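You operate a simulated robot arm through the tools that you are given. There is no shell and no other tool.

The job below is to be done with a simulated robot arm. You get a single attempt, and the scene is never put back.

## Task
Set the control desk to the desk card, then turn the mode key to auto.
Fine: program dial, seam, chuck speed and delay knobs, each as the card says; press no start or stop key.

Only the result counts: the job must be done as asked and must still hold three seconds after the hand-in. Knocking over, shifting, dropping, spilling or breaking anything else fails it.

## Robot
A 6-joint arm with a fingered hand, fixed in place. Base frame: the origin is on the floor under the middle of its stand, x ahead of it, y to its left, z up. Readings come in mm, degrees, newtons and seconds.
With the tool pointing down near the work surface it reaches from about 320 to 800 mm from the base axis. Its first joint turns from -115.0 to 115.0 degrees. Payload 4 kg.
The tool frame sits at the grasp point between the pads (the TCP): z along the fingers, y along the line on which they close. The tips reach 26 mm beyond it. The gripper opens to 164 mm; its body begins 73 mm behind the TCP. The gripper is a hand of 5 fingers: y runs from the thumb to the fingers, the wrist lies at [0, 0, -239] in the tool frame, and closing takes about 1.5 s.
Orientation is that of the tool frame in the base frame, as a unit quaternion [w, x, y, z]. With the fingers straight down and closing along the base's y, the tool's x points along the base's -x, its y along +y and its z along -z.

## Interface
- The arm moves only by the tool step_arm. Its argument "steps" is one flat list of numbers, 7 for each row, row after row: the shift along the tool's x, y, z in mm, then the turn, a rotation vector about the tool's x, y, z in degrees, then the finger opening in mm, from 0 to 164. In form: [dx, dy, dz, ax, ay, az, jaw, dx, dy, dz, ax, ay, az, jaw, ...]. A call has 1 to 20 rows; each row shifts and turns the commanded pose from where the row before left it, along the tool's axes as they then stand. A row lasts 0.2 s, in which the tool goes at most 50 mm and 8.6 degrees; a call with a longer step from one row to the next is refused whole, and so is a gripper value outside its range. A pose out of reach is approached as far as the arm can. The call stops where the force on the tool passes 40 N (or 10 N more than at its start, if that is more) or the arm is blocked; 0.2 s more then pass. The fingers move at their own pace (about 45 mm/s each) and stop on an object; they squeeze with about 23 N. The grip force told is the motor's: it shows also when the fingers shut on nothing. Time passes only in rows, and 0.2 s behind the last, so rows that do not move let the fingers close. It gives the time, the measured TCP pose, the force on the tool (base axes), the opening and the grip force at its end, in the units of the frame above (readings bear some noise), with the torque about the TCP (base axes, N m) and any sound that the robot's microphone picked up.
- Cameras (640 x 400 px; columns grow to the right, rows downward): "scene" is fixed at [220.9, 648.9, 1538.6]; the picture's right is [-0.71, -0.70, 0.00], its down [-0.52, 0.53, -0.67] and it looks along [0.47, -0.48, -0.74] (base axes); focal length 214 px, centre (320, 200). "wrist" rides on the gripper at [51, -70, -94] in the tool frame; the picture's right is [0.81, 0.59, 0.00], its down [-0.43, 0.60, -0.68] and it looks along [-0.40, 0.55, 0.74] (tool axes); focal length 270 px, centre (320, 200). There is no depth. A picture from a camera that has moved, and an enlarged one, comes with that camera's place and axes in the base frame and with its lens.
- snapshot(camera): a new picture of that camera. It takes no simulated time.
- slide_trunk(by): slides the trunk up (or, below 0, down) by that many mm; the arm rides with it, the base frame stays. It gives what a move gives, with no picture.
- set_grasp(shape): the hand has 5 fingers and takes this shape, open, in about a second: jaw (thumb against the fingers, like two jaws); tri (thumb and two fingers); tip (a fingertip pinch); poke (one finger out to press); point (the index stretched); flat (the hand flat); cup (the hand cupped); fist (a fist). The gripper value then closes the fingers along that shape, each until it touches; the sizes above hold for jaw. It gives what a move gives, with no picture.
- close_up(camera, box): a new picture of the part [left, top, right, bottom] of that camera's present view, enlarged. It takes no simulated time.
- job_done(): hands the job in; it is judged then, once.

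Nothing tells you positions but the pictures and the camera data. Unless the task says otherwise, let go and move clear before handing in.

The tools are called after "Request:" by a JSON object that holds its "method" and its "body". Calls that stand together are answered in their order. step_arm: Moves the arm, as the interface text tells. Its arguments: {"type":"object","properties":{"steps":{"type":"array"}},"required":["steps"]} The other tools are called the same way: slide_trunk (by) moves the trunk up or down; set_grasp (shape) gives the hand a shape; snapshot (camera) takes a picture; close_up (camera, box) takes an enlarged picture of a part of a camera's view; job_done () hands the job in.

At the start:

```text
time: 0.0
position: [216.5, 408.7, 1202.6]
tool_rot: [0.0, 0.0, 1.0, 0.001]
force: [0.5, -0.3, 0.4]
wrist_torque: [0.01, 0.0, 0.0]
opening: 164.0
gripper_force: 0.1
shape: jaw
trunk travel left (down, up): [-925.0, 65.0]
```

scene: 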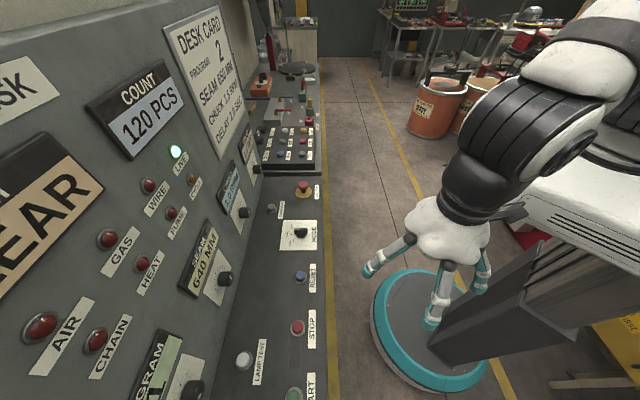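
wrist: 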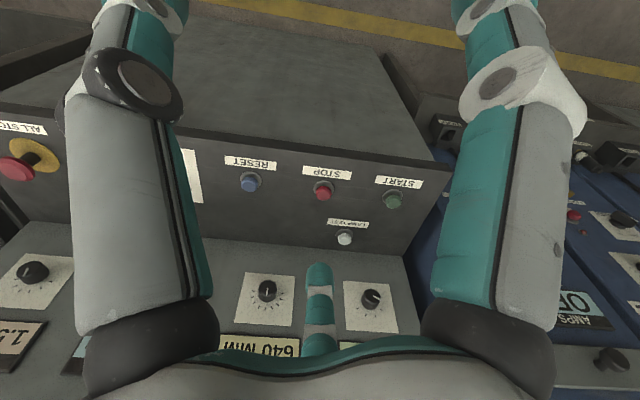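

I see a control desk on the left of the scene picture with a desk card, displays with knobs, a mode key and some push buttons. I'll enlarge the pictures first to read the card and the displays.

Request:
{"method": "close_up", "body": {"camera": "scene", "box": [160, 0, 260, 160]}}

Request:
{"method": "close_up", "body": {"camera": "scene", "box": [200, 140, 330, 260]}}

Request:
{"method": "close_up", "body": {"camera": "scene", "box": [110, 220, 330, 400]}}

Request:
{"method": "close_up", "body": {"camera": "scene", "box": [230, 0, 330, 180]}}

Request:
{"method": "close_up", "body": {"camera": "wrist", "box": [200, 140, 460, 370]}}

```text
2.50 times, centred on (210, 80) of scene
camera zoom: at [220.9, 648.9, 1538.6], right [-0.71, -0.7, 0.0], down [-0.52, 0.53, -0.67], along [0.47, -0.48, -0.74], focal length 536 px, centre (595, 500)
```

zoom: 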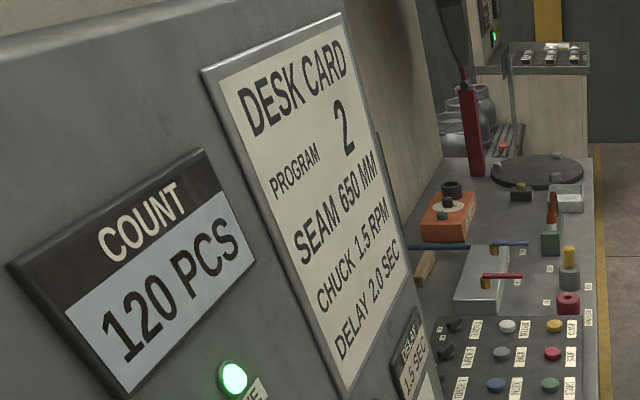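

```text
3.33 times, centred on (265, 200) of scene
camera zoom: at [220.9, 648.9, 1538.6], right [-0.71, -0.7, 0.0], down [-0.52, 0.53, -0.67], along [0.47, -0.48, -0.74], focal length 715 px, centre (503, 200)
```

zoom: 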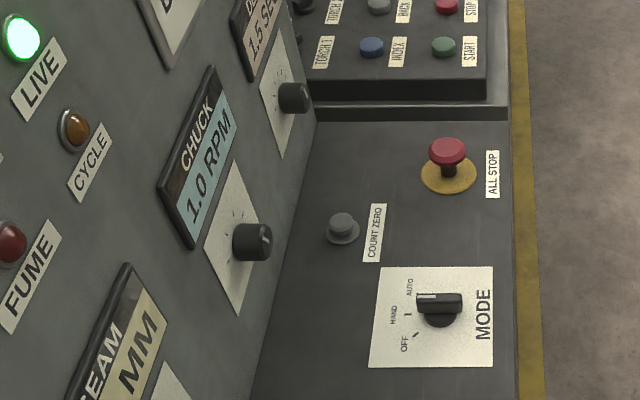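

```text
2.22 times, centred on (220, 310) of scene
camera zoom: at [220.9, 648.9, 1538.6], right [-0.71, -0.7, 0.0], down [-0.52, 0.53, -0.67], along [0.47, -0.48, -0.74], focal length 477 px, centre (542, -44)
```

zoom: 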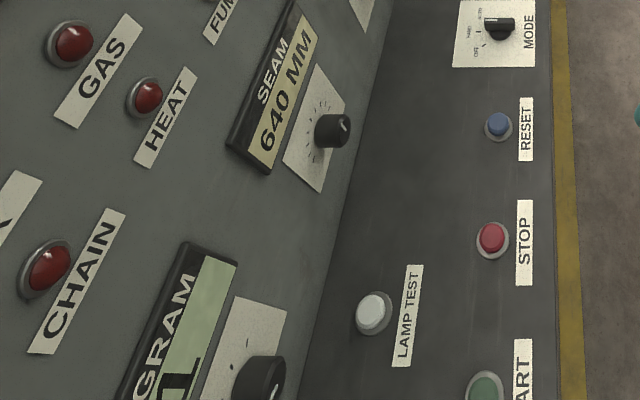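

```text
2.22 times, centred on (280, 90) of scene
camera zoom: at [220.9, 648.9, 1538.6], right [-0.71, -0.7, 0.0], down [-0.52, 0.53, -0.67], along [0.47, -0.48, -0.74], focal length 477 px, centre (409, 444)
```

zoom: 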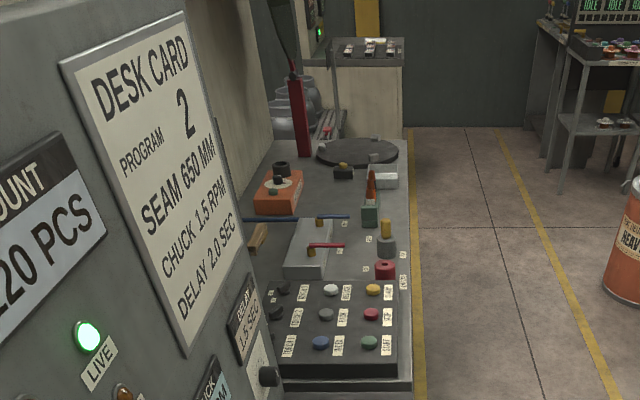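

```text
1.74 times, centred on (330, 255) of wrist
camera zoom: at [165.7, 340.8, 1297.1], right [-0.81, 0.59, 0.0], down [0.43, 0.6, 0.68], along [0.4, 0.55, -0.74], focal length 470 px, centre (303, 104)
```

zoom: 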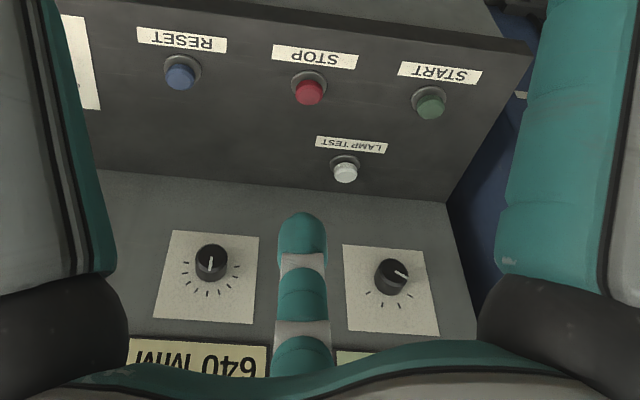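

The desk card reads program 2, seam 650 mm, chuck 1.5 rpm and delay 2.0 sec; the displays show program 1, seam 640, chuck 1.0 and delay 1.5, and the mode key seems to be at HAND. I place the knobs on a sloping panel about 835 mm out along the 45° direction at z≈1040, and will now look at the hand in a pinch shape.

Request:
{"method": "set_grasp", "body": {"shape": "tri"}}

Request:
{"method": "snapshot", "body": {"camera": "scene"}}

Request:
{"method": "snapshot", "body": {"camera": "wrist"}}

```text
time: 0.9
position: [215.4, 409.8, 1204.4]
tool_rot: [0.0, 0.0, 1.0, 0.0]
force: [-0.8, 0.3, 0.0]
wrist_torque: [0.02, 0.01, 0.01]
opening: 163.9
gripper_force: 0.1
shape: tri
trunk travel left (down, up): [-925.0, 65.0]
```

```text
taken
```

scene: 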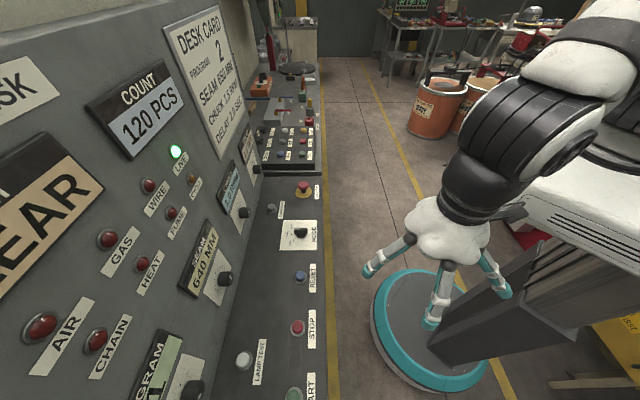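

```text
taken
camera wrist: at [165.7, 340.8, 1297.1], right [-0.81, 0.59, 0.0], down [0.43, 0.6, 0.68], along [0.4, 0.55, -0.74], focal length 270 px, centre (320, 200)
```

wrist: 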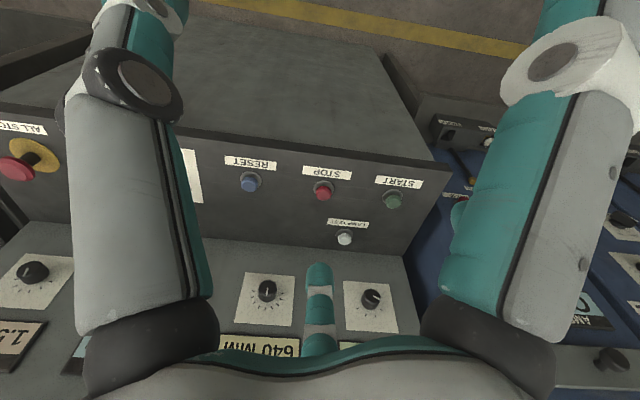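

The tri shape shows the fingers spread wide, with the panel knobs still visible behind them. I'll close the fingers part way here in free air, to learn where the fingertips meet in the wrist picture.

Request:
{"method": "step_arm", "body": {"steps": [0, 0, 0, 0, 0, 0, 40, 0, 0, 0, 0, 0, 0, 40, 0, 0, 0, 0, 0, 0, 40, 0, 0, 0, 0, 0, 0, 40, 0, 0, 0, 0, 0, 0, 40, 0, 0, 0, 0, 0, 0, 40, 0, 0, 0, 0, 0, 0, 40, 0, 0, 0, 0, 0, 0, 40]}}

Request:
{"method": "snapshot", "body": {"camera": "scene"}}

Request:
{"method": "snapshot", "body": {"camera": "wrist"}}

Request:
{"method": "close_up", "body": {"camera": "scene", "box": [340, 180, 540, 340]}}

```text
time: 2.7
position: [215.4, 409.9, 1203.8]
tool_rot: [0.0, 0.0, 1.0, 0.001]
force: [-0.4, -0.2, -0.3]
wrist_torque: [0.02, 0.01, 0.02]
opening: 40.7
gripper_force: 0.1
shape: tri
trunk travel left (down, up): [-925.0, 65.0]
```

```text
taken
```

scene: 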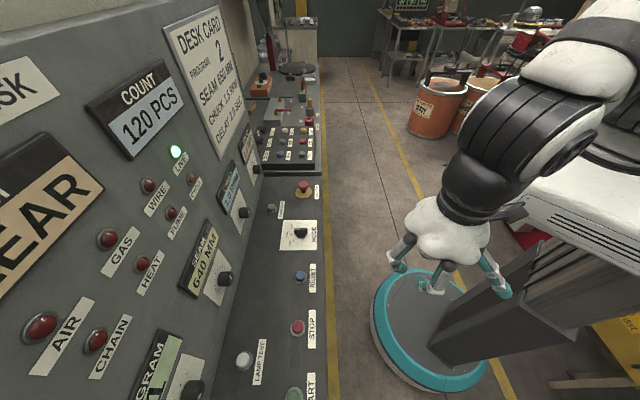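

```text
taken
camera wrist: at [165.7, 340.8, 1297.1], right [-0.81, 0.59, 0.0], down [0.43, 0.6, 0.68], along [0.4, 0.55, -0.74], focal length 270 px, centre (320, 200)
```

wrist: 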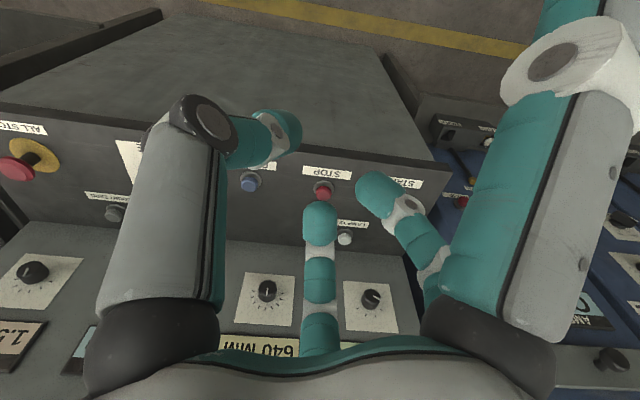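

```text
2.50 times, centred on (440, 260) of scene
camera zoom: at [220.9, 648.9, 1538.6], right [-0.71, -0.7, 0.0], down [-0.52, 0.53, -0.67], along [0.47, -0.48, -0.74], focal length 536 px, centre (20, 50)
```

zoom: 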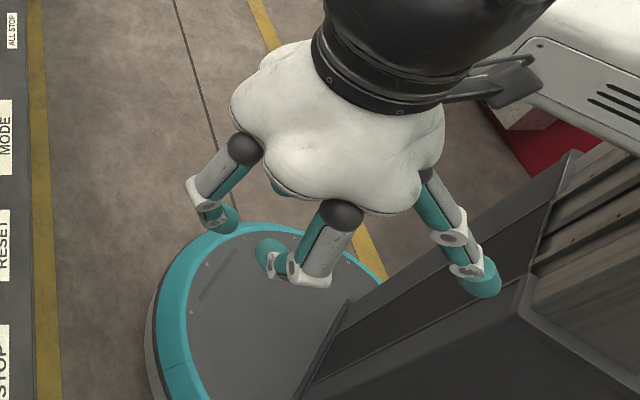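

In tri, two fingers and the thumb close around the TCP, which sits at the centre of the wrist picture, but one finger stays stretched and could hit the panel. I'll look at the tip and jaw shapes part closed to compare.

Request:
{"method": "set_grasp", "body": {"shape": "tip"}}

Request:
{"method": "step_arm", "body": {"steps": [0, 0, 0, 0, 0, 0, 40, 0, 0, 0, 0, 0, 0, 40, 0, 0, 0, 0, 0, 0, 40, 0, 0, 0, 0, 0, 0, 40, 0, 0, 0, 0, 0, 0, 40, 0, 0, 0, 0, 0, 0, 40, 0, 0, 0, 0, 0, 0, 40, 0, 0, 0, 0, 0, 0, 40]}}

Request:
{"method": "snapshot", "body": {"camera": "wrist"}}

Request:
{"method": "close_up", "body": {"camera": "scene", "box": [340, 180, 540, 340]}}

Request:
{"method": "set_grasp", "body": {"shape": "jaw"}}

Request:
{"method": "step_arm", "body": {"steps": [0, 0, 0, 0, 0, 0, 40, 0, 0, 0, 0, 0, 0, 40, 0, 0, 0, 0, 0, 0, 40, 0, 0, 0, 0, 0, 0, 40, 0, 0, 0, 0, 0, 0, 40, 0, 0, 0, 0, 0, 0, 40, 0, 0, 0, 0, 0, 0, 40, 0, 0, 0, 0, 0, 0, 40]}}

Request:
{"method": "snapshot", "body": {"camera": "wrist"}}

Request:
{"method": "close_up", "body": {"camera": "scene", "box": [340, 180, 540, 340]}}

```text
time: 3.6
position: [215.2, 409.3, 1203.4]
tool_rot: [0.0, 0.0, 1.0, 0.0]
force: [-0.5, 0.3, -0.1]
wrist_torque: [-0.02, 0.01, -0.01]
opening: 163.8
gripper_force: 0.1
shape: tip
trunk travel left (down, up): [-925.0, 65.0]
```

```text
time: 5.4
position: [215.2, 409.0, 1204.1]
tool_rot: [0.0, 0.0, 1.0, 0.0]
force: [0.6, -0.5, 1.2]
wrist_torque: [-0.03, 0.03, 0.02]
opening: 40.4
gripper_force: 0.0
shape: tip
trunk travel left (down, up): [-925.0, 65.0]
```

```text
taken
camera wrist: at [165.7, 340.8, 1297.1], right [-0.81, 0.59, 0.0], down [0.43, 0.6, 0.68], along [0.4, 0.55, -0.74], focal length 270 px, centre (320, 200)
```

wrist: 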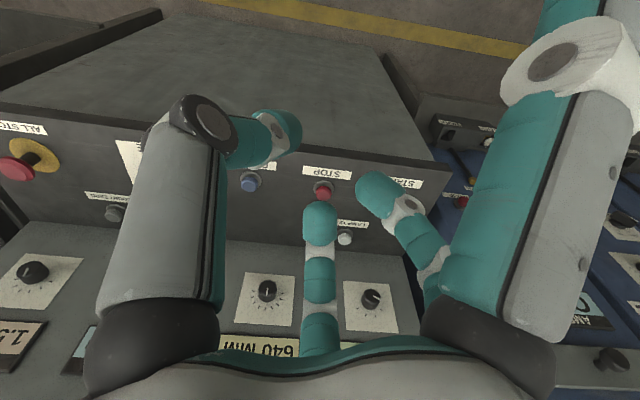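

```text
2.50 times, centred on (440, 260) of scene
camera zoom: at [220.9, 648.9, 1538.6], right [-0.71, -0.7, 0.0], down [-0.52, 0.53, -0.67], along [0.47, -0.48, -0.74], focal length 536 px, centre (20, 50)
```

zoom: 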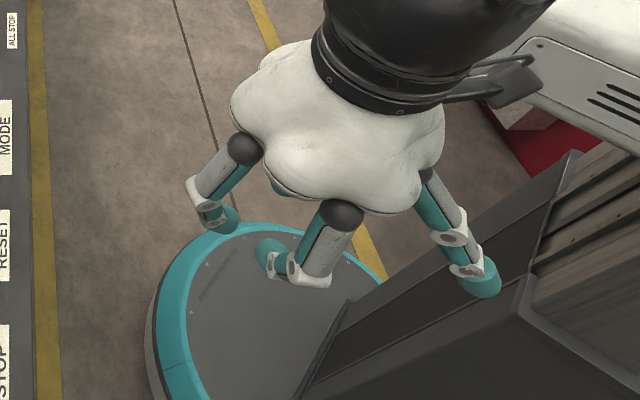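

```text
time: 6.3
position: [215.4, 409.2, 1203.0]
tool_rot: [0.0, 0.0, 1.0, 0.0]
force: [0.9, 0.3, -0.1]
wrist_torque: [0.0, -0.01, -0.01]
opening: 164.1
gripper_force: 0.1
shape: jaw
trunk travel left (down, up): [-925.0, 65.0]
```

```text
time: 8.1
position: [214.9, 408.6, 1204.1]
tool_rot: [0.0, 0.0, 1.0, 0.0]
force: [-0.1, -0.2, 0.6]
wrist_torque: [-0.01, -0.05, -0.01]
opening: 40.4
gripper_force: 0.0
shape: jaw
trunk travel left (down, up): [-925.0, 65.0]
```

```text
taken
camera wrist: at [165.7, 340.8, 1297.1], right [-0.81, 0.59, 0.0], down [0.43, 0.6, 0.68], along [0.4, 0.55, -0.74], focal length 270 px, centre (320, 200)
```

wrist: 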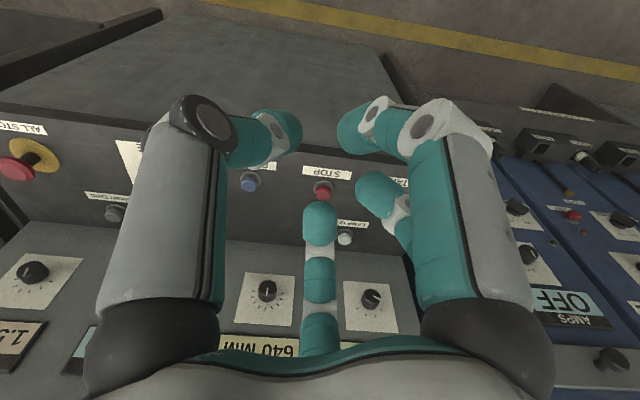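

```text
2.50 times, centred on (440, 260) of scene
camera zoom: at [220.9, 648.9, 1538.6], right [-0.71, -0.7, 0.0], down [-0.52, 0.53, -0.67], along [0.47, -0.48, -0.74], focal length 536 px, centre (20, 50)
```

zoom: 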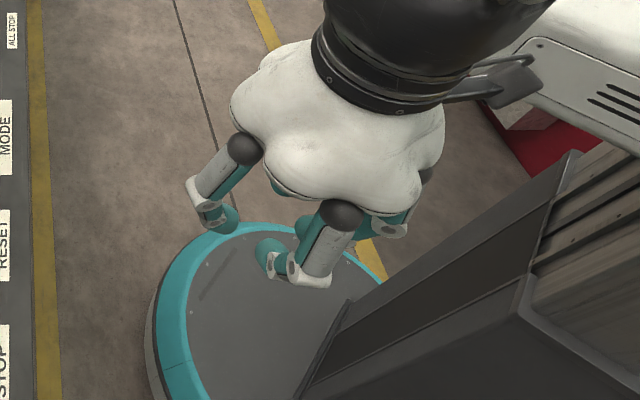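

The jaw shape brings all the fingertips around the centre line, so it suits the round knobs. I'll now move toward the desk and tilt the tool 45° toward the panel so the wrist camera sees it squarely.

Request:
{"method": "step_arm", "body": {"steps": [-30.6, 17.5, 14.8, 0, 0, 0, 164, -30.6, 17.5, 14.8, 0, 0, 0, 164, -30.6, 17.5, 14.8, 0, 0, 0, 164, -30.6, 17.5, 14.8, 0, 0, 0, 164, 0, 0, 0, -5.303, -5.303, 0, 164, 0, 0, 0, -5.303, -5.303, 0, 164, 0, 0, 0, -5.303, -5.303, 0, 164, 0, 0, 0, -5.303, -5.303, 0, 164, 0, 0, 0, -5.303, -5.303, 0, 164, 0, 0, 0, -5.303, -5.303, 0, 164]}}

Request:
{"method": "snapshot", "body": {"camera": "wrist"}}

Request:
{"method": "snapshot", "body": {"camera": "scene"}}

```text
time: 10.3
position: [345.0, 463.7, 1139.6]
tool_rot: [0.24, 0.054, 0.945, 0.214]
force: [0.0, 3.5, 1.4]
wrist_torque: [-0.27, -0.03, -0.01]
opening: 164.0
gripper_force: 0.1
shape: jaw
out of reach, approached as far as the arm can: row 9
trunk travel left (down, up): [-925.0, 65.0]
```

```text
taken
camera wrist: at [257.0, 376.8, 1161.6], right [-0.71, 0.7, -0.1], down [0.06, 0.19, 0.98], along [0.7, 0.69, -0.17], focal length 270 px, centre (320, 200)
```

wrist: 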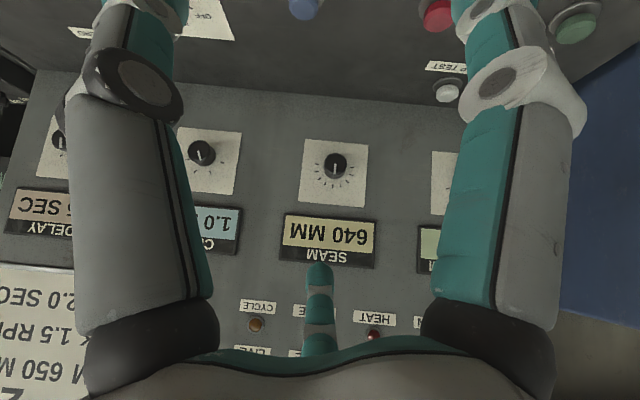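

```text
taken
```

scene: 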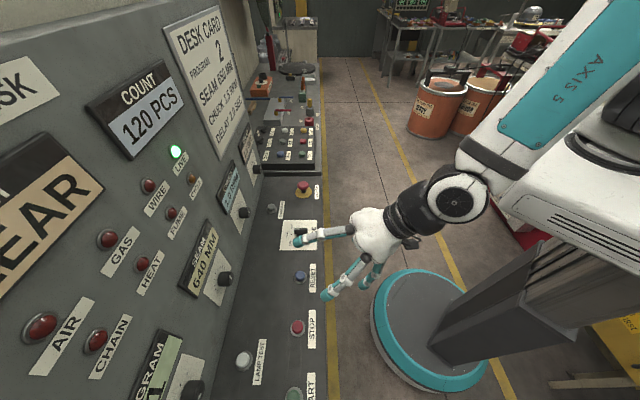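

The tool has tilted about 38° and the wrist camera now sees the knob row well, though one row was out of reach. I'll hold still a moment to see whether the pose settles.

Request:
{"method": "step_arm", "body": {"steps": [0, 0, 0, 0, 0, 0, 164, 0, 0, 0, 0, 0, 0, 164]}}

Request:
{"method": "close_up", "body": {"camera": "wrist", "box": [170, 120, 450, 280]}}

Request:
{"method": "close_up", "body": {"camera": "scene", "box": [280, 0, 640, 400]}}

```text
time: 10.9
position: [344.0, 473.2, 1141.0]
tool_rot: [0.249, 0.003, 0.943, 0.222]
force: [0.1, -0.5, -0.4]
wrist_torque: [-0.05, -0.03, -0.03]
opening: 164.1
gripper_force: 0.0
shape: jaw
trunk travel left (down, up): [-925.0, 65.0]
```

```text
2.29 times, centred on (310, 200) of wrist
camera zoom: at [263.4, 377.7, 1162.5], right [-0.77, 0.62, -0.13], down [0.0, 0.2, 0.98], along [0.64, 0.75, -0.16], focal length 618 px, centre (343, 200)
```

zoom: 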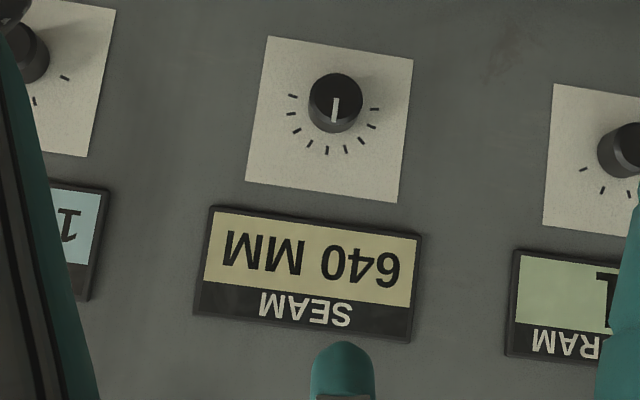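

```text
1.00 times, centred on (460, 200) of scene (not enlarged: the box is as wide or as high as the picture)
camera zoom: at [220.9, 648.9, 1538.6], right [-0.71, -0.7, 0.0], down [-0.52, 0.53, -0.67], along [0.47, -0.48, -0.74], focal length 214 px, centre (180, 200)
```

zoom: 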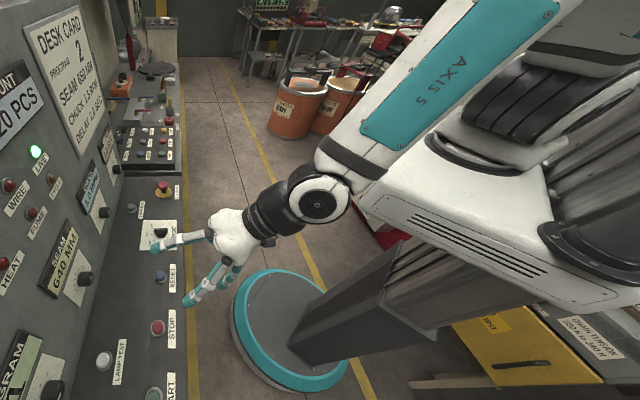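

The pose is steady and the panel looks nearly vertical: the SEAM knob is at about 851 mm along the 45° direction, about 100 mm left of it, at z≈1039, with the pointer on the middle tick. I'll tilt the tool further toward horizontal in free space.

Request:
{"method": "step_arm", "body": {"steps": [0, 0, 0, -3.5, -3.5, 0, 164, 0, 0, 0, -3.5, -3.5, 0, 164, 0, 0, 0, -3.5, -3.5, 0, 164, 0, 0, 0, -3.5, -3.5, 0, 164, 0, 0, 0, 0, 0, 0, 164, 0, 0, 0, 0, 0, 0, 164]}}

Request:
{"method": "snapshot", "body": {"camera": "scene"}}

```text
time: 12.3
position: [343.4, 472.5, 1142.3]
tool_rot: [0.36, 0.0, 0.872, 0.333]
force: [0.6, -0.9, 0.0]
wrist_torque: [0.0, -0.02, -0.03]
opening: 164.0
gripper_force: 0.1
shape: jaw
trunk travel left (down, up): [-925.0, 65.0]
```

```text
taken
```

scene: 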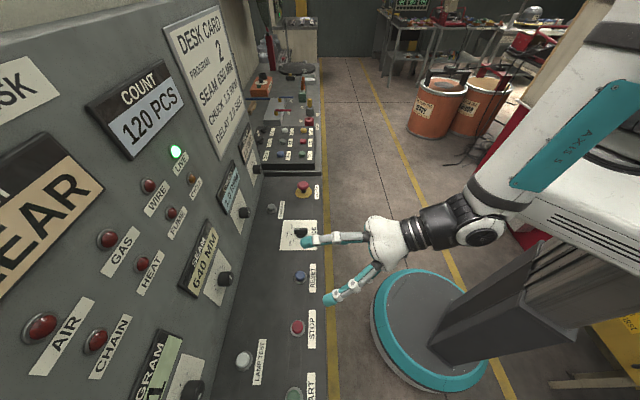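

The tilt is now about 59° with no reach problem. I'll tilt on to nearly horizontal and then look at the panel from there.

Request:
{"method": "step_arm", "body": {"steps": [0, 0, 0, -5.2, -5.2, 0, 164, 0, 0, 0, -5.2, -5.2, 0, 164, 0, 0, 0, -5.2, -5.2, 0, 164, 0, 0, 0, -5.2, -5.2, 0, 164, 0, 0, 0, 0, 0, 0, 164, 0, 0, 0, 0, 0, 0, 164]}}

Request:
{"method": "snapshot", "body": {"camera": "scene"}}

Request:
{"method": "snapshot", "body": {"camera": "wrist"}}

```text
time: 13.7
position: [344.6, 475.9, 1144.2]
tool_rot: [0.469, -0.003, 0.765, 0.442]
force: [0.7, -0.1, 0.5]
wrist_torque: [0.0, -0.03, 0.01]
opening: 163.6
gripper_force: 0.1
shape: jaw
out of reach, approached as far as the arm can: row 3, 4
trunk travel left (down, up): [-925.0, 65.0]
```

```text
taken
```

scene: 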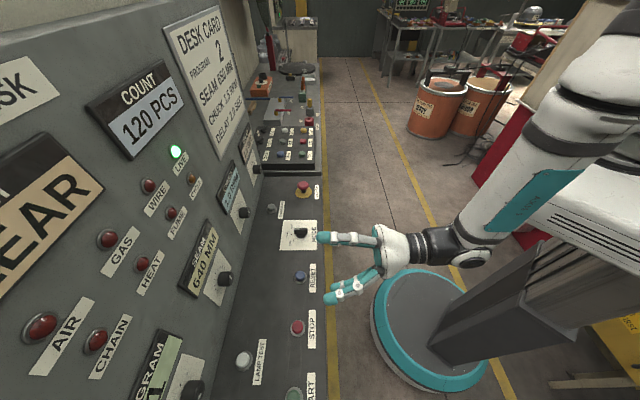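

```text
taken
camera wrist: at [279.2, 390.5, 1076.9], right [-0.7, 0.69, -0.19], down [-0.49, -0.28, 0.83], along [0.52, 0.67, 0.53], focal length 270 px, centre (320, 200)
```

wrist: 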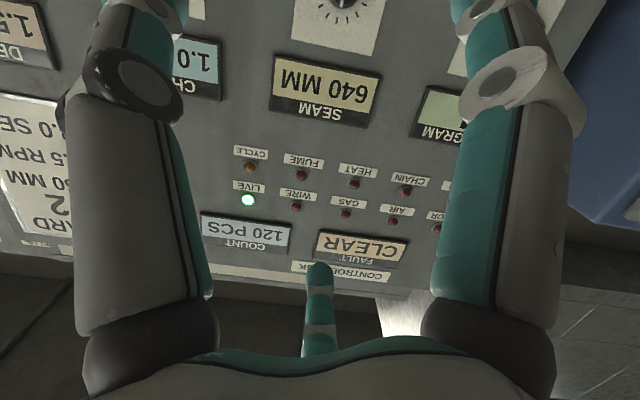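

The tool is now about 10° below horizontal, and the far-back rows were only out of reach because the wrist was too near the stand. I'll enlarge the panel from here to measure how it leans.

Request:
{"method": "close_up", "body": {"camera": "wrist", "box": [180, 130, 460, 290]}}

Request:
{"method": "close_up", "body": {"camera": "wrist", "box": [200, 0, 480, 130]}}

Request:
{"method": "close_up", "body": {"camera": "scene", "box": [0, 50, 240, 200]}}

```text
2.29 times, centred on (320, 210) of wrist
camera zoom: at [279.2, 390.5, 1076.9], right [-0.7, 0.69, -0.19], down [-0.49, -0.28, 0.83], along [0.52, 0.67, 0.53], focal length 618 px, centre (320, 177)
```

zoom: 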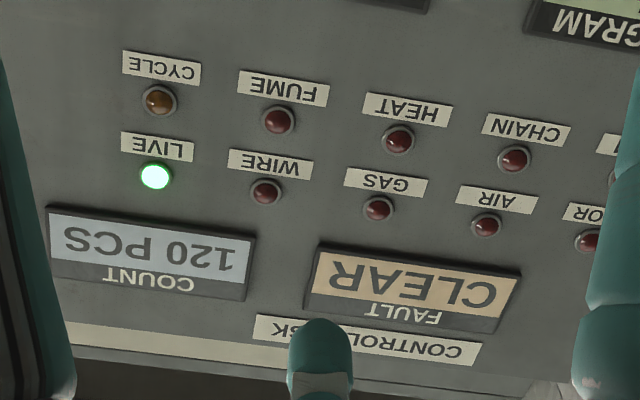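

```text
2.29 times, centred on (340, 65) of wrist
camera zoom: at [279.2, 390.5, 1076.9], right [-0.7, 0.69, -0.19], down [-0.49, -0.28, 0.83], along [0.52, 0.67, 0.53], focal length 618 px, centre (274, 509)
```

zoom: 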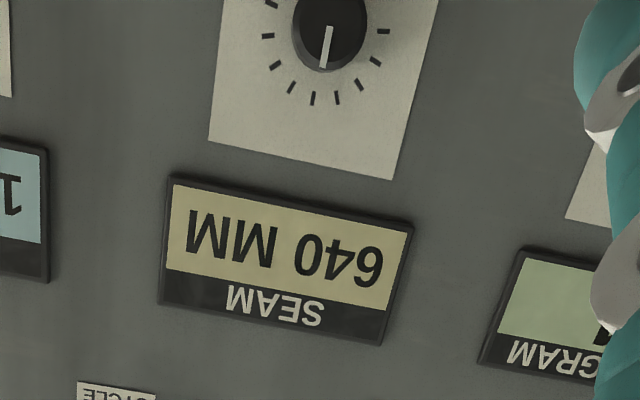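

```text
2.67 times, centred on (120, 125) of scene
camera zoom: at [220.9, 648.9, 1538.6], right [-0.71, -0.7, 0.0], down [-0.52, 0.53, -0.67], along [0.47, -0.48, -0.74], focal length 572 px, centre (853, 400)
```

zoom: 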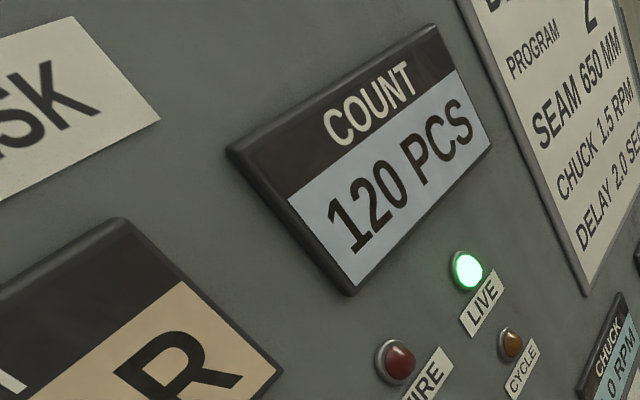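

The panel comes out vertical, at about 850 mm along the 45° direction, with knobs roughly 35 mm wide standing about 27 mm proud. I'll narrow the fingers to 64 mm, move to a standoff in front of the SEAM knob and level the tool square to the panel.

Request:
{"method": "step_arm", "body": {"steps": [0, 0, 0, 0, 0, 0, 64, 0, 0, 0, 0, 0, 0, 64, 10.33, -6.97, 32.4, 0, 0, 0, 64, 10.33, -6.97, 32.4, 0, 0, 0, 64, 10.33, -6.97, 32.4, 0, 0, 0, 64, 10.33, -6.97, 32.4, 0, 0, 0, 64, 10.33, -6.97, 32.4, 0, 0, 0, 64, 10.33, -6.97, 32.4, 0, 0, 0, 64, 0, 0, 0, -3.9, -3.07, 0.78, 64, 0, 0, 0, -3.9, -3.07, 0.78, 64, 0, 0, 0, 0, 0, 0, 64, 0, 0, 0, 0, 0, 0, 64]}}

Request:
{"method": "snapshot", "body": {"camera": "wrist"}}

Request:
{"method": "snapshot", "body": {"camera": "scene"}}

```text
time: 16.3
position: [465.3, 607.1, 1039.1]
tool_rot: [0.502, -0.001, 0.707, 0.499]
force: [-0.2, 0.3, 0.6]
wrist_torque: [-0.01, -0.02, -0.01]
opening: 64.2
gripper_force: 0.0
shape: jaw
trunk travel left (down, up): [-925.0, 65.0]
```

```text
taken
camera wrist: at [410.1, 531.7, 953.2], right [-0.7, 0.7, -0.16], down [-0.56, -0.4, 0.73], along [0.44, 0.6, 0.67], focal length 270 px, centre (320, 200)
```

wrist: 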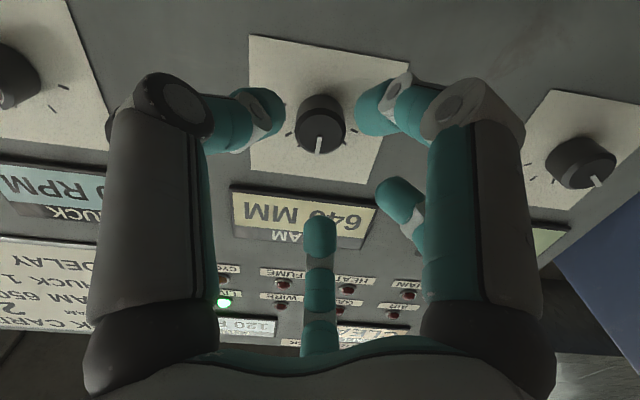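

```text
taken
```

scene: 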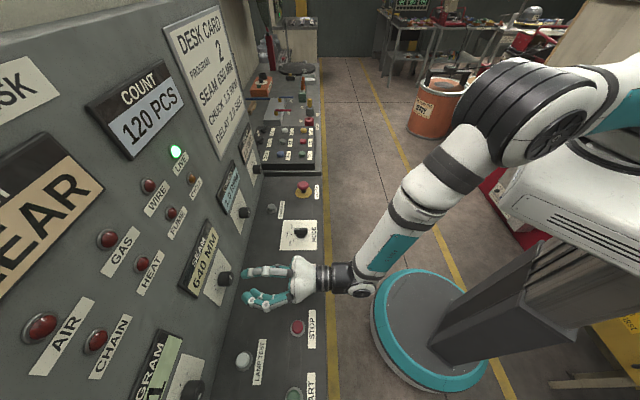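

The tool is square to the panel and in front of the SEAM knob. I'll enlarge the wrist view to check that the knob lies on the tool axis.

Request:
{"method": "close_up", "body": {"camera": "wrist", "box": [240, 60, 400, 160]}}

Request:
{"method": "close_up", "body": {"camera": "scene", "box": [170, 220, 330, 320]}}

```text
4.00 times, centred on (320, 110) of wrist
camera zoom: at [410.1, 531.7, 953.2], right [-0.7, 0.7, -0.16], down [-0.56, -0.4, 0.73], along [0.44, 0.6, 0.67], focal length 1081 px, centre (320, 560)
```

zoom: 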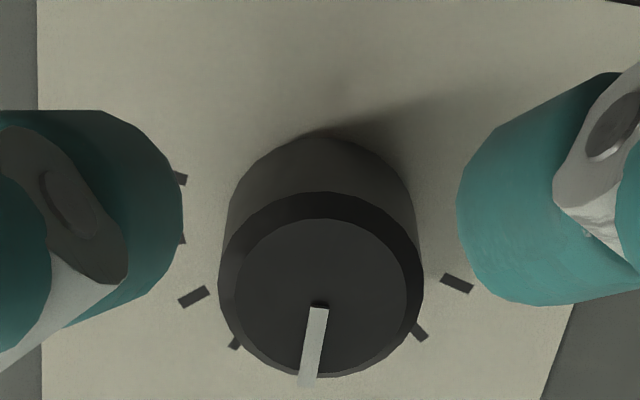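

```text
4.00 times, centred on (250, 270) of scene
camera zoom: at [220.9, 648.9, 1538.6], right [-0.71, -0.7, 0.0], down [-0.52, 0.53, -0.67], along [0.47, -0.48, -0.74], focal length 858 px, centre (600, -80)
```

zoom: 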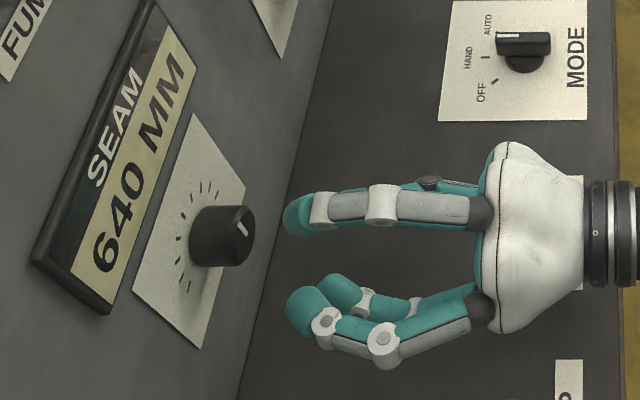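

The knob's front face sits on the tool axis to within a millimetre and the five fingertips form an even ring around it. I'll narrow the ring to 52 mm and move in so the tips come about 10 mm short of the panel.

Request:
{"method": "step_arm", "body": {"steps": [0, 0, 0, 0, 0, 0, 52, 0, 0, 10, 0, 0, 0, 52, 0, 0, 14, 0, 0, 0, 52, 0, 0, 14, 0, 0, 0, 52, 0, 0, 10, 0, 0, 0, 52, 0, 0, 6, 0, 0, 0, 52, 0, 0, 0, 0, 0, 0, 52]}}

Request:
{"method": "snapshot", "body": {"camera": "wrist"}}

Request:
{"method": "close_up", "body": {"camera": "scene", "box": [170, 220, 330, 320]}}

```text
time: 17.9
position: [502.6, 645.0, 1038.8]
tool_rot: [0.501, -0.001, 0.707, 0.499]
force: [0.4, 0.4, -0.2]
wrist_torque: [0.0, 0.0, -0.01]
opening: 52.5
gripper_force: 0.0
shape: jaw
trunk travel left (down, up): [-925.0, 65.0]
```

```text
taken
camera wrist: at [448.6, 569.8, 953.5], right [-0.7, 0.7, -0.16], down [-0.56, -0.4, 0.73], along [0.44, 0.6, 0.67], focal length 270 px, centre (320, 200)
```

wrist: 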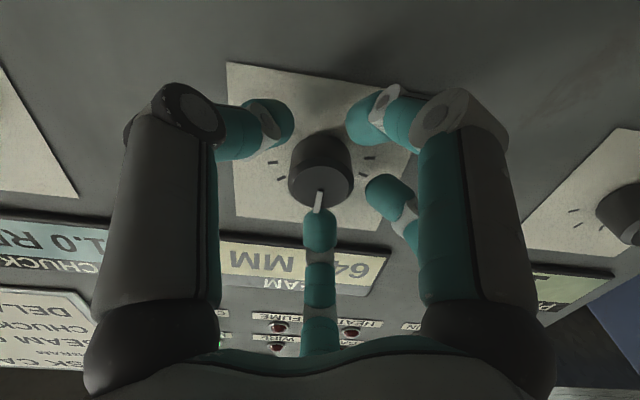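

```text
4.00 times, centred on (250, 270) of scene
camera zoom: at [220.9, 648.9, 1538.6], right [-0.71, -0.7, 0.0], down [-0.52, 0.53, -0.67], along [0.47, -0.48, -0.74], focal length 858 px, centre (600, -80)
```

zoom: 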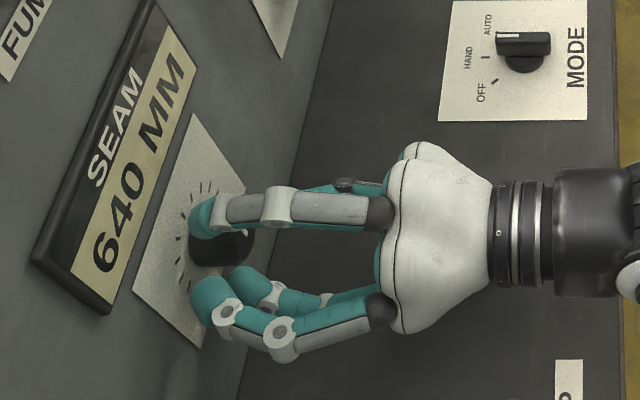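

The fingertips now surround the SEAM knob without touching it and the force is still zero. I'll close the fingers on the knob.

Request:
{"method": "step_arm", "body": {"steps": [0, 0, 0, 0, 0, 0, 20, 0, 0, 0, 0, 0, 0, 20, 0, 0, 0, 0, 0, 0, 20, 0, 0, 0, 0, 0, 0, 20]}}

Request:
{"method": "snapshot", "body": {"camera": "wrist"}}

Request:
{"method": "close_up", "body": {"camera": "scene", "box": [170, 220, 330, 320]}}

```text
time: 18.9
position: [504.8, 645.9, 1037.9]
tool_rot: [0.501, -0.001, 0.707, 0.5]
force: [2.8, 2.6, 0.1]
wrist_torque: [0.05, 0.01, -0.02]
opening: 27.0
gripper_force: 23.4
shape: jaw
trunk travel left (down, up): [-925.0, 65.0]
```

```text
taken
camera wrist: at [448.9, 570.2, 953.5], right [-0.7, 0.7, -0.16], down [-0.56, -0.4, 0.73], along [0.44, 0.6, 0.67], focal length 270 px, centre (320, 200)
```

wrist: 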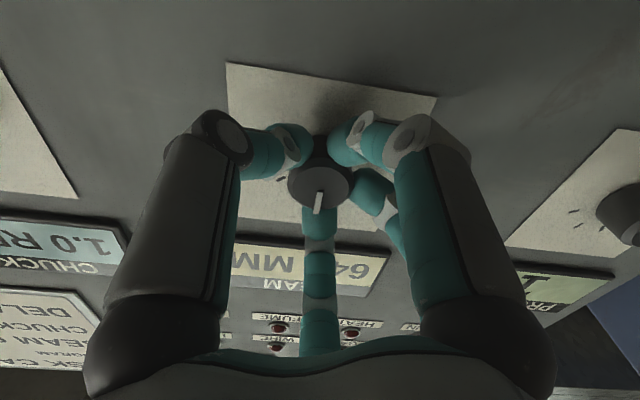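

```text
4.00 times, centred on (250, 270) of scene
camera zoom: at [220.9, 648.9, 1538.6], right [-0.71, -0.7, 0.0], down [-0.52, 0.53, -0.67], along [0.47, -0.48, -0.74], focal length 858 px, centre (600, -80)
```

zoom: 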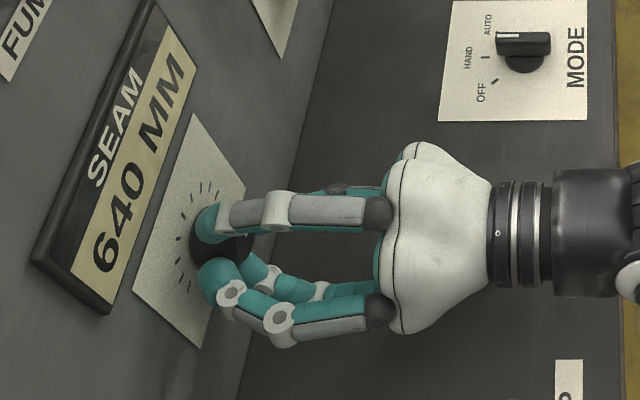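

The fingers hold the knob with 23 N and the display stays readable in both pictures. I'll turn clockwise by 12° first and see how the knob and the display respond.

Request:
{"method": "step_arm", "body": {"steps": [0, 0, 0, 0, 0, 4, 20, 0, 0, 0, 0, 0, 4, 20, 0, 0, 0, 0, 0, 4, 20, 0, 0, 0, 0, 0, 0, 20]}}

Request:
{"method": "close_up", "body": {"camera": "wrist", "box": [220, 90, 420, 300]}}

Request:
{"method": "close_up", "body": {"camera": "scene", "box": [170, 220, 330, 320]}}

```text
time: 19.9
position: [503.1, 645.3, 1038.3]
tool_rot: [0.446, 0.073, 0.703, 0.549]
force: [1.8, 1.2, 0.1]
wrist_torque: [-0.02, 0.03, -0.02]
opening: 26.7
gripper_force: 23.1
shape: jaw
trunk travel left (down, up): [-925.0, 65.0]
```

```text
1.90 times, centred on (320, 195) of wrist
camera zoom: at [436.0, 583.2, 952.4], right [-0.71, 0.71, 0.05], down [-0.45, -0.5, 0.73], along [0.54, 0.5, 0.68], focal length 515 px, centre (320, 210)
```

zoom: 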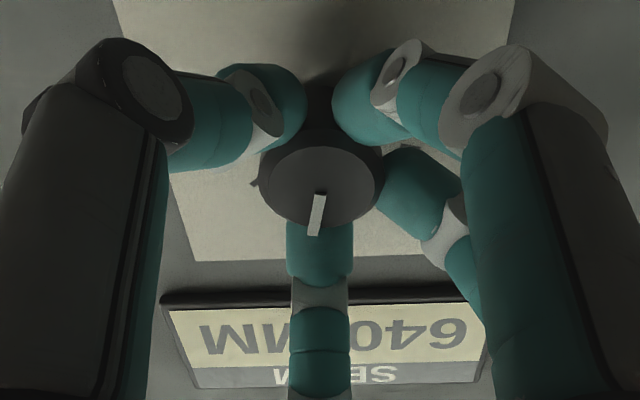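

```text
4.00 times, centred on (250, 270) of scene
camera zoom: at [220.9, 648.9, 1538.6], right [-0.71, -0.7, 0.0], down [-0.52, 0.53, -0.67], along [0.47, -0.48, -0.74], focal length 858 px, centre (600, -80)
```

zoom: 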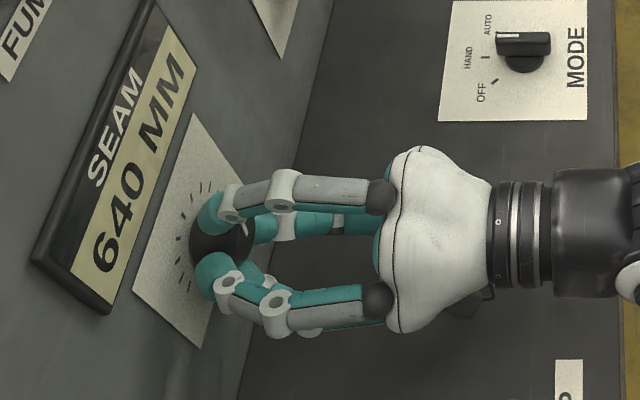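

The knob has followed the hand by 12° and the display still shows 640. I'll turn another 13° to reach the next tick.

Request:
{"method": "step_arm", "body": {"steps": [0, 0, 0, 0, 0, 4.5, 20, 0, 0, 0, 0, 0, 4.5, 20, 0, 0, 0, 0, 0, 4, 20, 0, 0, 0, 0, 0, 0, 20]}}

Request:
{"method": "close_up", "body": {"camera": "wrist", "box": [220, 90, 420, 300]}}

Request:
{"method": "close_up", "body": {"camera": "scene", "box": [170, 220, 330, 320]}}

```text
time: 20.9
position: [503.5, 646.1, 1039.0]
tool_rot: [0.381, 0.152, 0.691, 0.595]
force: [1.0, 1.7, -2.4]
wrist_torque: [-0.03, 0.06, 0.0]
opening: 27.1
gripper_force: 23.4
shape: jaw
trunk travel left (down, up): [-925.0, 65.0]
```

```text
1.90 times, centred on (320, 195) of wrist
camera zoom: at [422.2, 596.9, 955.7], right [-0.68, 0.68, 0.27], down [-0.34, -0.62, 0.71], along [0.65, 0.39, 0.65], focal length 515 px, centre (320, 210)
```

zoom: 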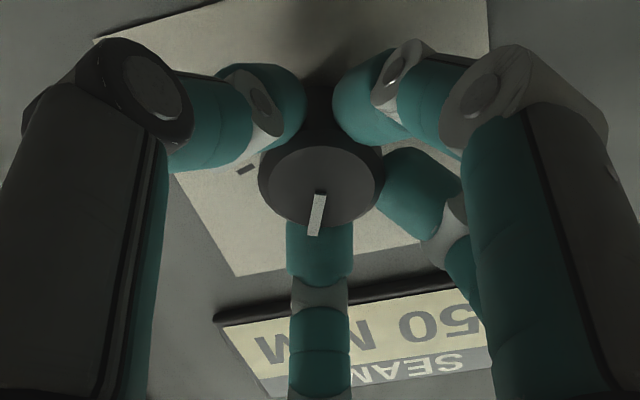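

```text
4.00 times, centred on (250, 270) of scene
camera zoom: at [220.9, 648.9, 1538.6], right [-0.71, -0.7, 0.0], down [-0.52, 0.53, -0.67], along [0.47, -0.48, -0.74], focal length 858 px, centre (600, -80)
```

zoom: 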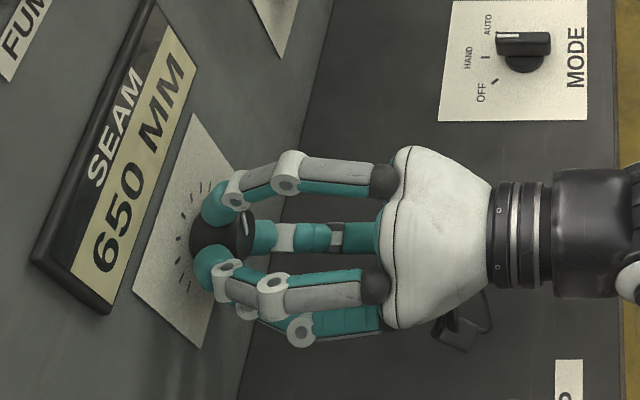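

The display now reads 650 mm, as the card asks. I'll open the fingers and back straight off, then check that the value holds.

Request:
{"method": "step_arm", "body": {"steps": [0, 0, 0, 0, 0, 0, 52, 0, 0, 0, 0, 0, 0, 52, 0, 0, 0, 0, 0, 0, 52, 0, 0, -10, 0, 0, 0, 52, 0, 0, -20, 0, 0, 0, 52, 0, 0, -30, 0, 0, 0, 52, 0, 0, -30, 0, 0, 0, 52, 0, 0, 0, 0, 0, -8, 52, 0, 0, 0, 0, 0, -8.5, 52, 0, 0, 0, 0, 0, -8.5, 52, 0, 0, 0, 0, 0, 0, 52, 0, 0, 0, 0, 0, 0, 52]}}

Request:
{"method": "close_up", "body": {"camera": "scene", "box": [170, 220, 330, 320]}}

Request:
{"method": "snapshot", "body": {"camera": "wrist"}}

Request:
{"method": "close_up", "body": {"camera": "wrist", "box": [240, 60, 400, 160]}}

```text
time: 23.5
position: [440.0, 583.2, 1039.7]
tool_rot: [0.502, -0.002, 0.707, 0.499]
force: [-0.5, 0.0, 0.2]
wrist_torque: [-0.02, -0.02, -0.01]
opening: 52.0
gripper_force: 0.1
shape: jaw
trunk travel left (down, up): [-925.0, 65.0]
```

```text
4.00 times, centred on (250, 270) of scene
camera zoom: at [220.9, 648.9, 1538.6], right [-0.71, -0.7, 0.0], down [-0.52, 0.53, -0.67], along [0.47, -0.48, -0.74], focal length 858 px, centre (600, -80)
```

zoom: 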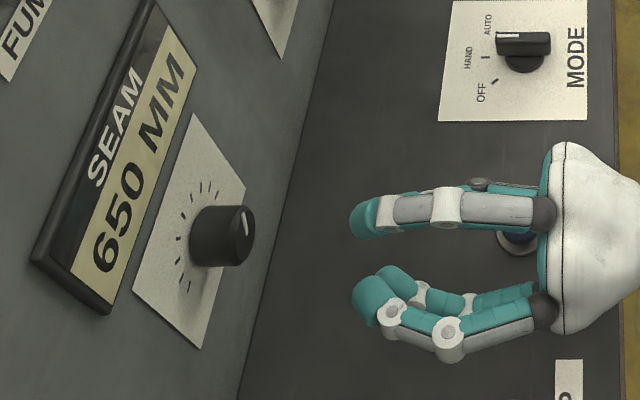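

```text
taken
camera wrist: at [384.8, 507.5, 953.6], right [-0.7, 0.7, -0.16], down [-0.56, -0.4, 0.73], along [0.44, 0.6, 0.67], focal length 270 px, centre (320, 200)
```

wrist: 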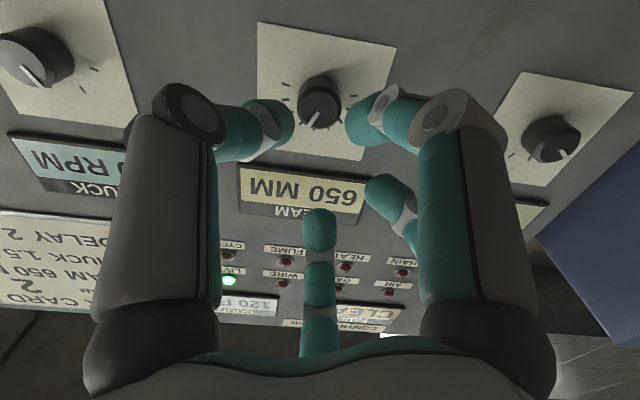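

```text
4.00 times, centred on (320, 110) of wrist
camera zoom: at [384.8, 507.5, 953.6], right [-0.7, 0.7, -0.16], down [-0.56, -0.4, 0.73], along [0.44, 0.6, 0.67], focal length 1081 px, centre (320, 560)
```

zoom: 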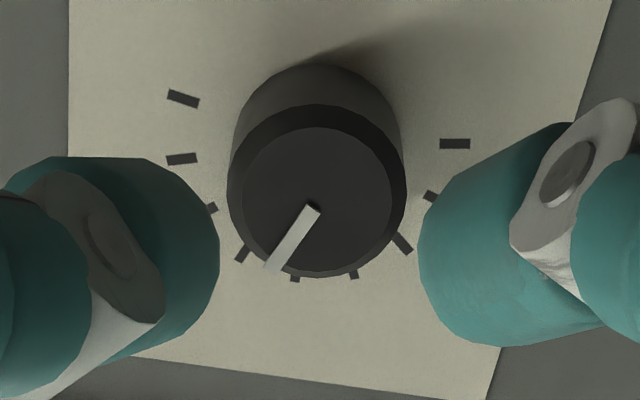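

SEAM holds at 650 mm with the hand clear. Next I'll slide left, away from the panel face, to stand in front of the PROGRAM knob about 197 mm to the left.

Request:
{"method": "step_arm", "body": {"steps": [27.8, 28, 0, 0, 0, 0, 64, 27.8, 28, 0, 0, 0, 0, 64, 27.8, 28, 0, 0, 0, 0, 64, 27.8, 28, 0, 0, 0, 0, 64, 27.8, 28, 0, 0, 0, 0, 64, 0, 0, 0, 0, 0, 0, 64, 0, 0, 0, 0, 0, 0, 64]}}

Request:
{"method": "snapshot", "body": {"camera": "wrist"}}

Request:
{"method": "snapshot", "body": {"camera": "scene"}}

Request:
{"method": "close_up", "body": {"camera": "wrist", "box": [240, 60, 400, 160]}}

```text
time: 25.1
position: [300.2, 721.3, 1039.2]
tool_rot: [0.502, -0.002, 0.706, 0.499]
force: [-0.3, -0.8, -0.3]
wrist_torque: [0.0, 0.01, -0.01]
opening: 63.6
gripper_force: 0.0
shape: jaw
trunk travel left (down, up): [-925.0, 65.0]
```

```text
taken
camera wrist: at [244.6, 646.8, 953.8], right [-0.7, 0.7, -0.16], down [-0.56, -0.4, 0.73], along [0.44, 0.6, 0.67], focal length 270 px, centre (320, 200)
```

wrist: 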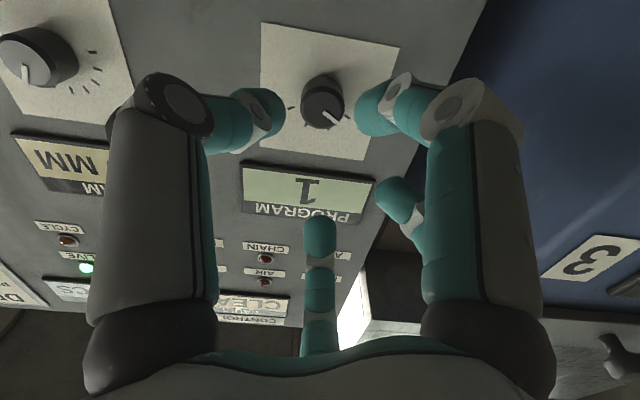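

```text
taken
```

scene: 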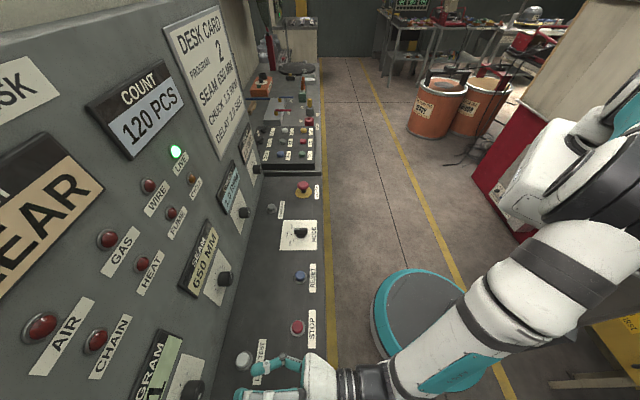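

```text
4.00 times, centred on (320, 110) of wrist
camera zoom: at [244.6, 646.8, 953.8], right [-0.7, 0.7, -0.16], down [-0.56, -0.4, 0.73], along [0.44, 0.6, 0.67], focal length 1081 px, centre (320, 560)
```

zoom: 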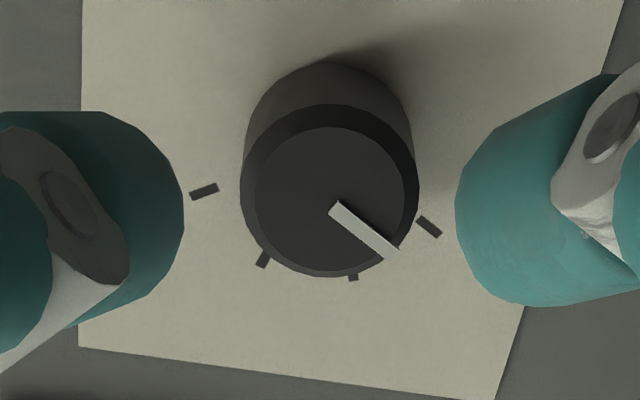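

PROGRAM reads 1 with the pointer on the first of four ticks, which are about 45° apart. I'll fine-align, narrow the fingers to 52 mm and move in over this knob as before.

Request:
{"method": "step_arm", "body": {"steps": [0.35, 1.77, 0, 0, 0, 0, 52, 0, 0, 20, 0, 0, 0, 52, 0, 0, 20, 0, 0, 0, 52, 0, 0, 20, 0, 0, 0, 52, 0, 0, 15, 0, 0, 0, 52, 0, 0, 10, 0, 0, 0, 52, 0, 0, 5, 0, 0, 0, 52, 0, 0, 0, 0, 0, 0, 52]}}

Request:
{"method": "snapshot", "body": {"camera": "wrist"}}

```text
time: 26.9
position: [364.1, 786.2, 1040.4]
tool_rot: [0.501, 0.0, 0.707, 0.499]
force: [-0.6, -0.3, 0.2]
wrist_torque: [0.01, -0.02, 0.03]
opening: 52.3
gripper_force: 0.1
shape: jaw
trunk travel left (down, up): [-925.0, 65.0]
```

```text
taken
camera wrist: at [308.6, 711.4, 954.7], right [-0.7, 0.7, -0.16], down [-0.56, -0.4, 0.73], along [0.44, 0.6, 0.67], focal length 270 px, centre (320, 200)
```

wrist: 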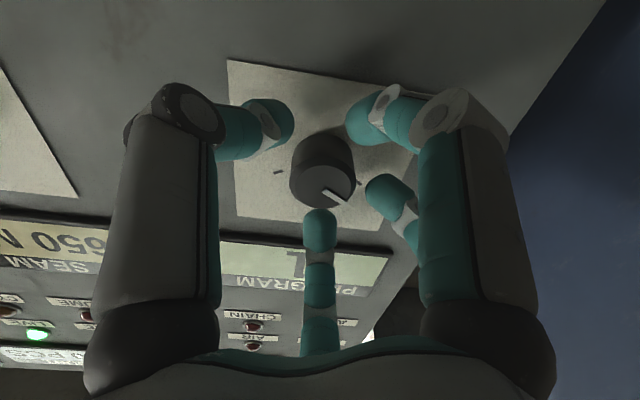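

The knob is inside the finger ring, about 1.5 mm off centre, so I'll nudge over, close the fingers and turn clockwise by 45° in small steps.

Request:
{"method": "step_arm", "body": {"steps": [1.2, 0.9, 0, 0, 0, 0, 52, 0, 0, 0, 0, 0, 0, 20, 0, 0, 0, 0, 0, 0, 20, 0, 0, 0, 0, 0, 0, 20, 0, 0, 0, 0, 0, 0, 20, 0, 0, 0, 0, 0, 0, 20]}}

Request:
{"method": "close_up", "body": {"camera": "wrist", "box": [220, 90, 420, 300]}}

```text
time: 28.3
position: [363.9, 786.6, 1039.0]
tool_rot: [0.502, -0.001, 0.707, 0.499]
force: [3.3, 2.4, -0.8]
wrist_torque: [0.01, 0.0, -0.01]
opening: 27.5
gripper_force: 23.5
shape: jaw
trunk travel left (down, up): [-925.0, 65.0]
```

```text
1.90 times, centred on (320, 195) of wrist
camera zoom: at [307.9, 712.5, 954.4], right [-0.7, 0.7, -0.16], down [-0.56, -0.4, 0.73], along [0.44, 0.6, 0.67], focal length 515 px, centre (320, 210)
```

zoom: 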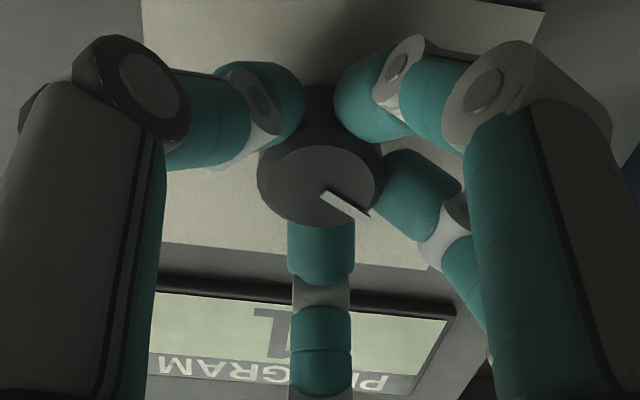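

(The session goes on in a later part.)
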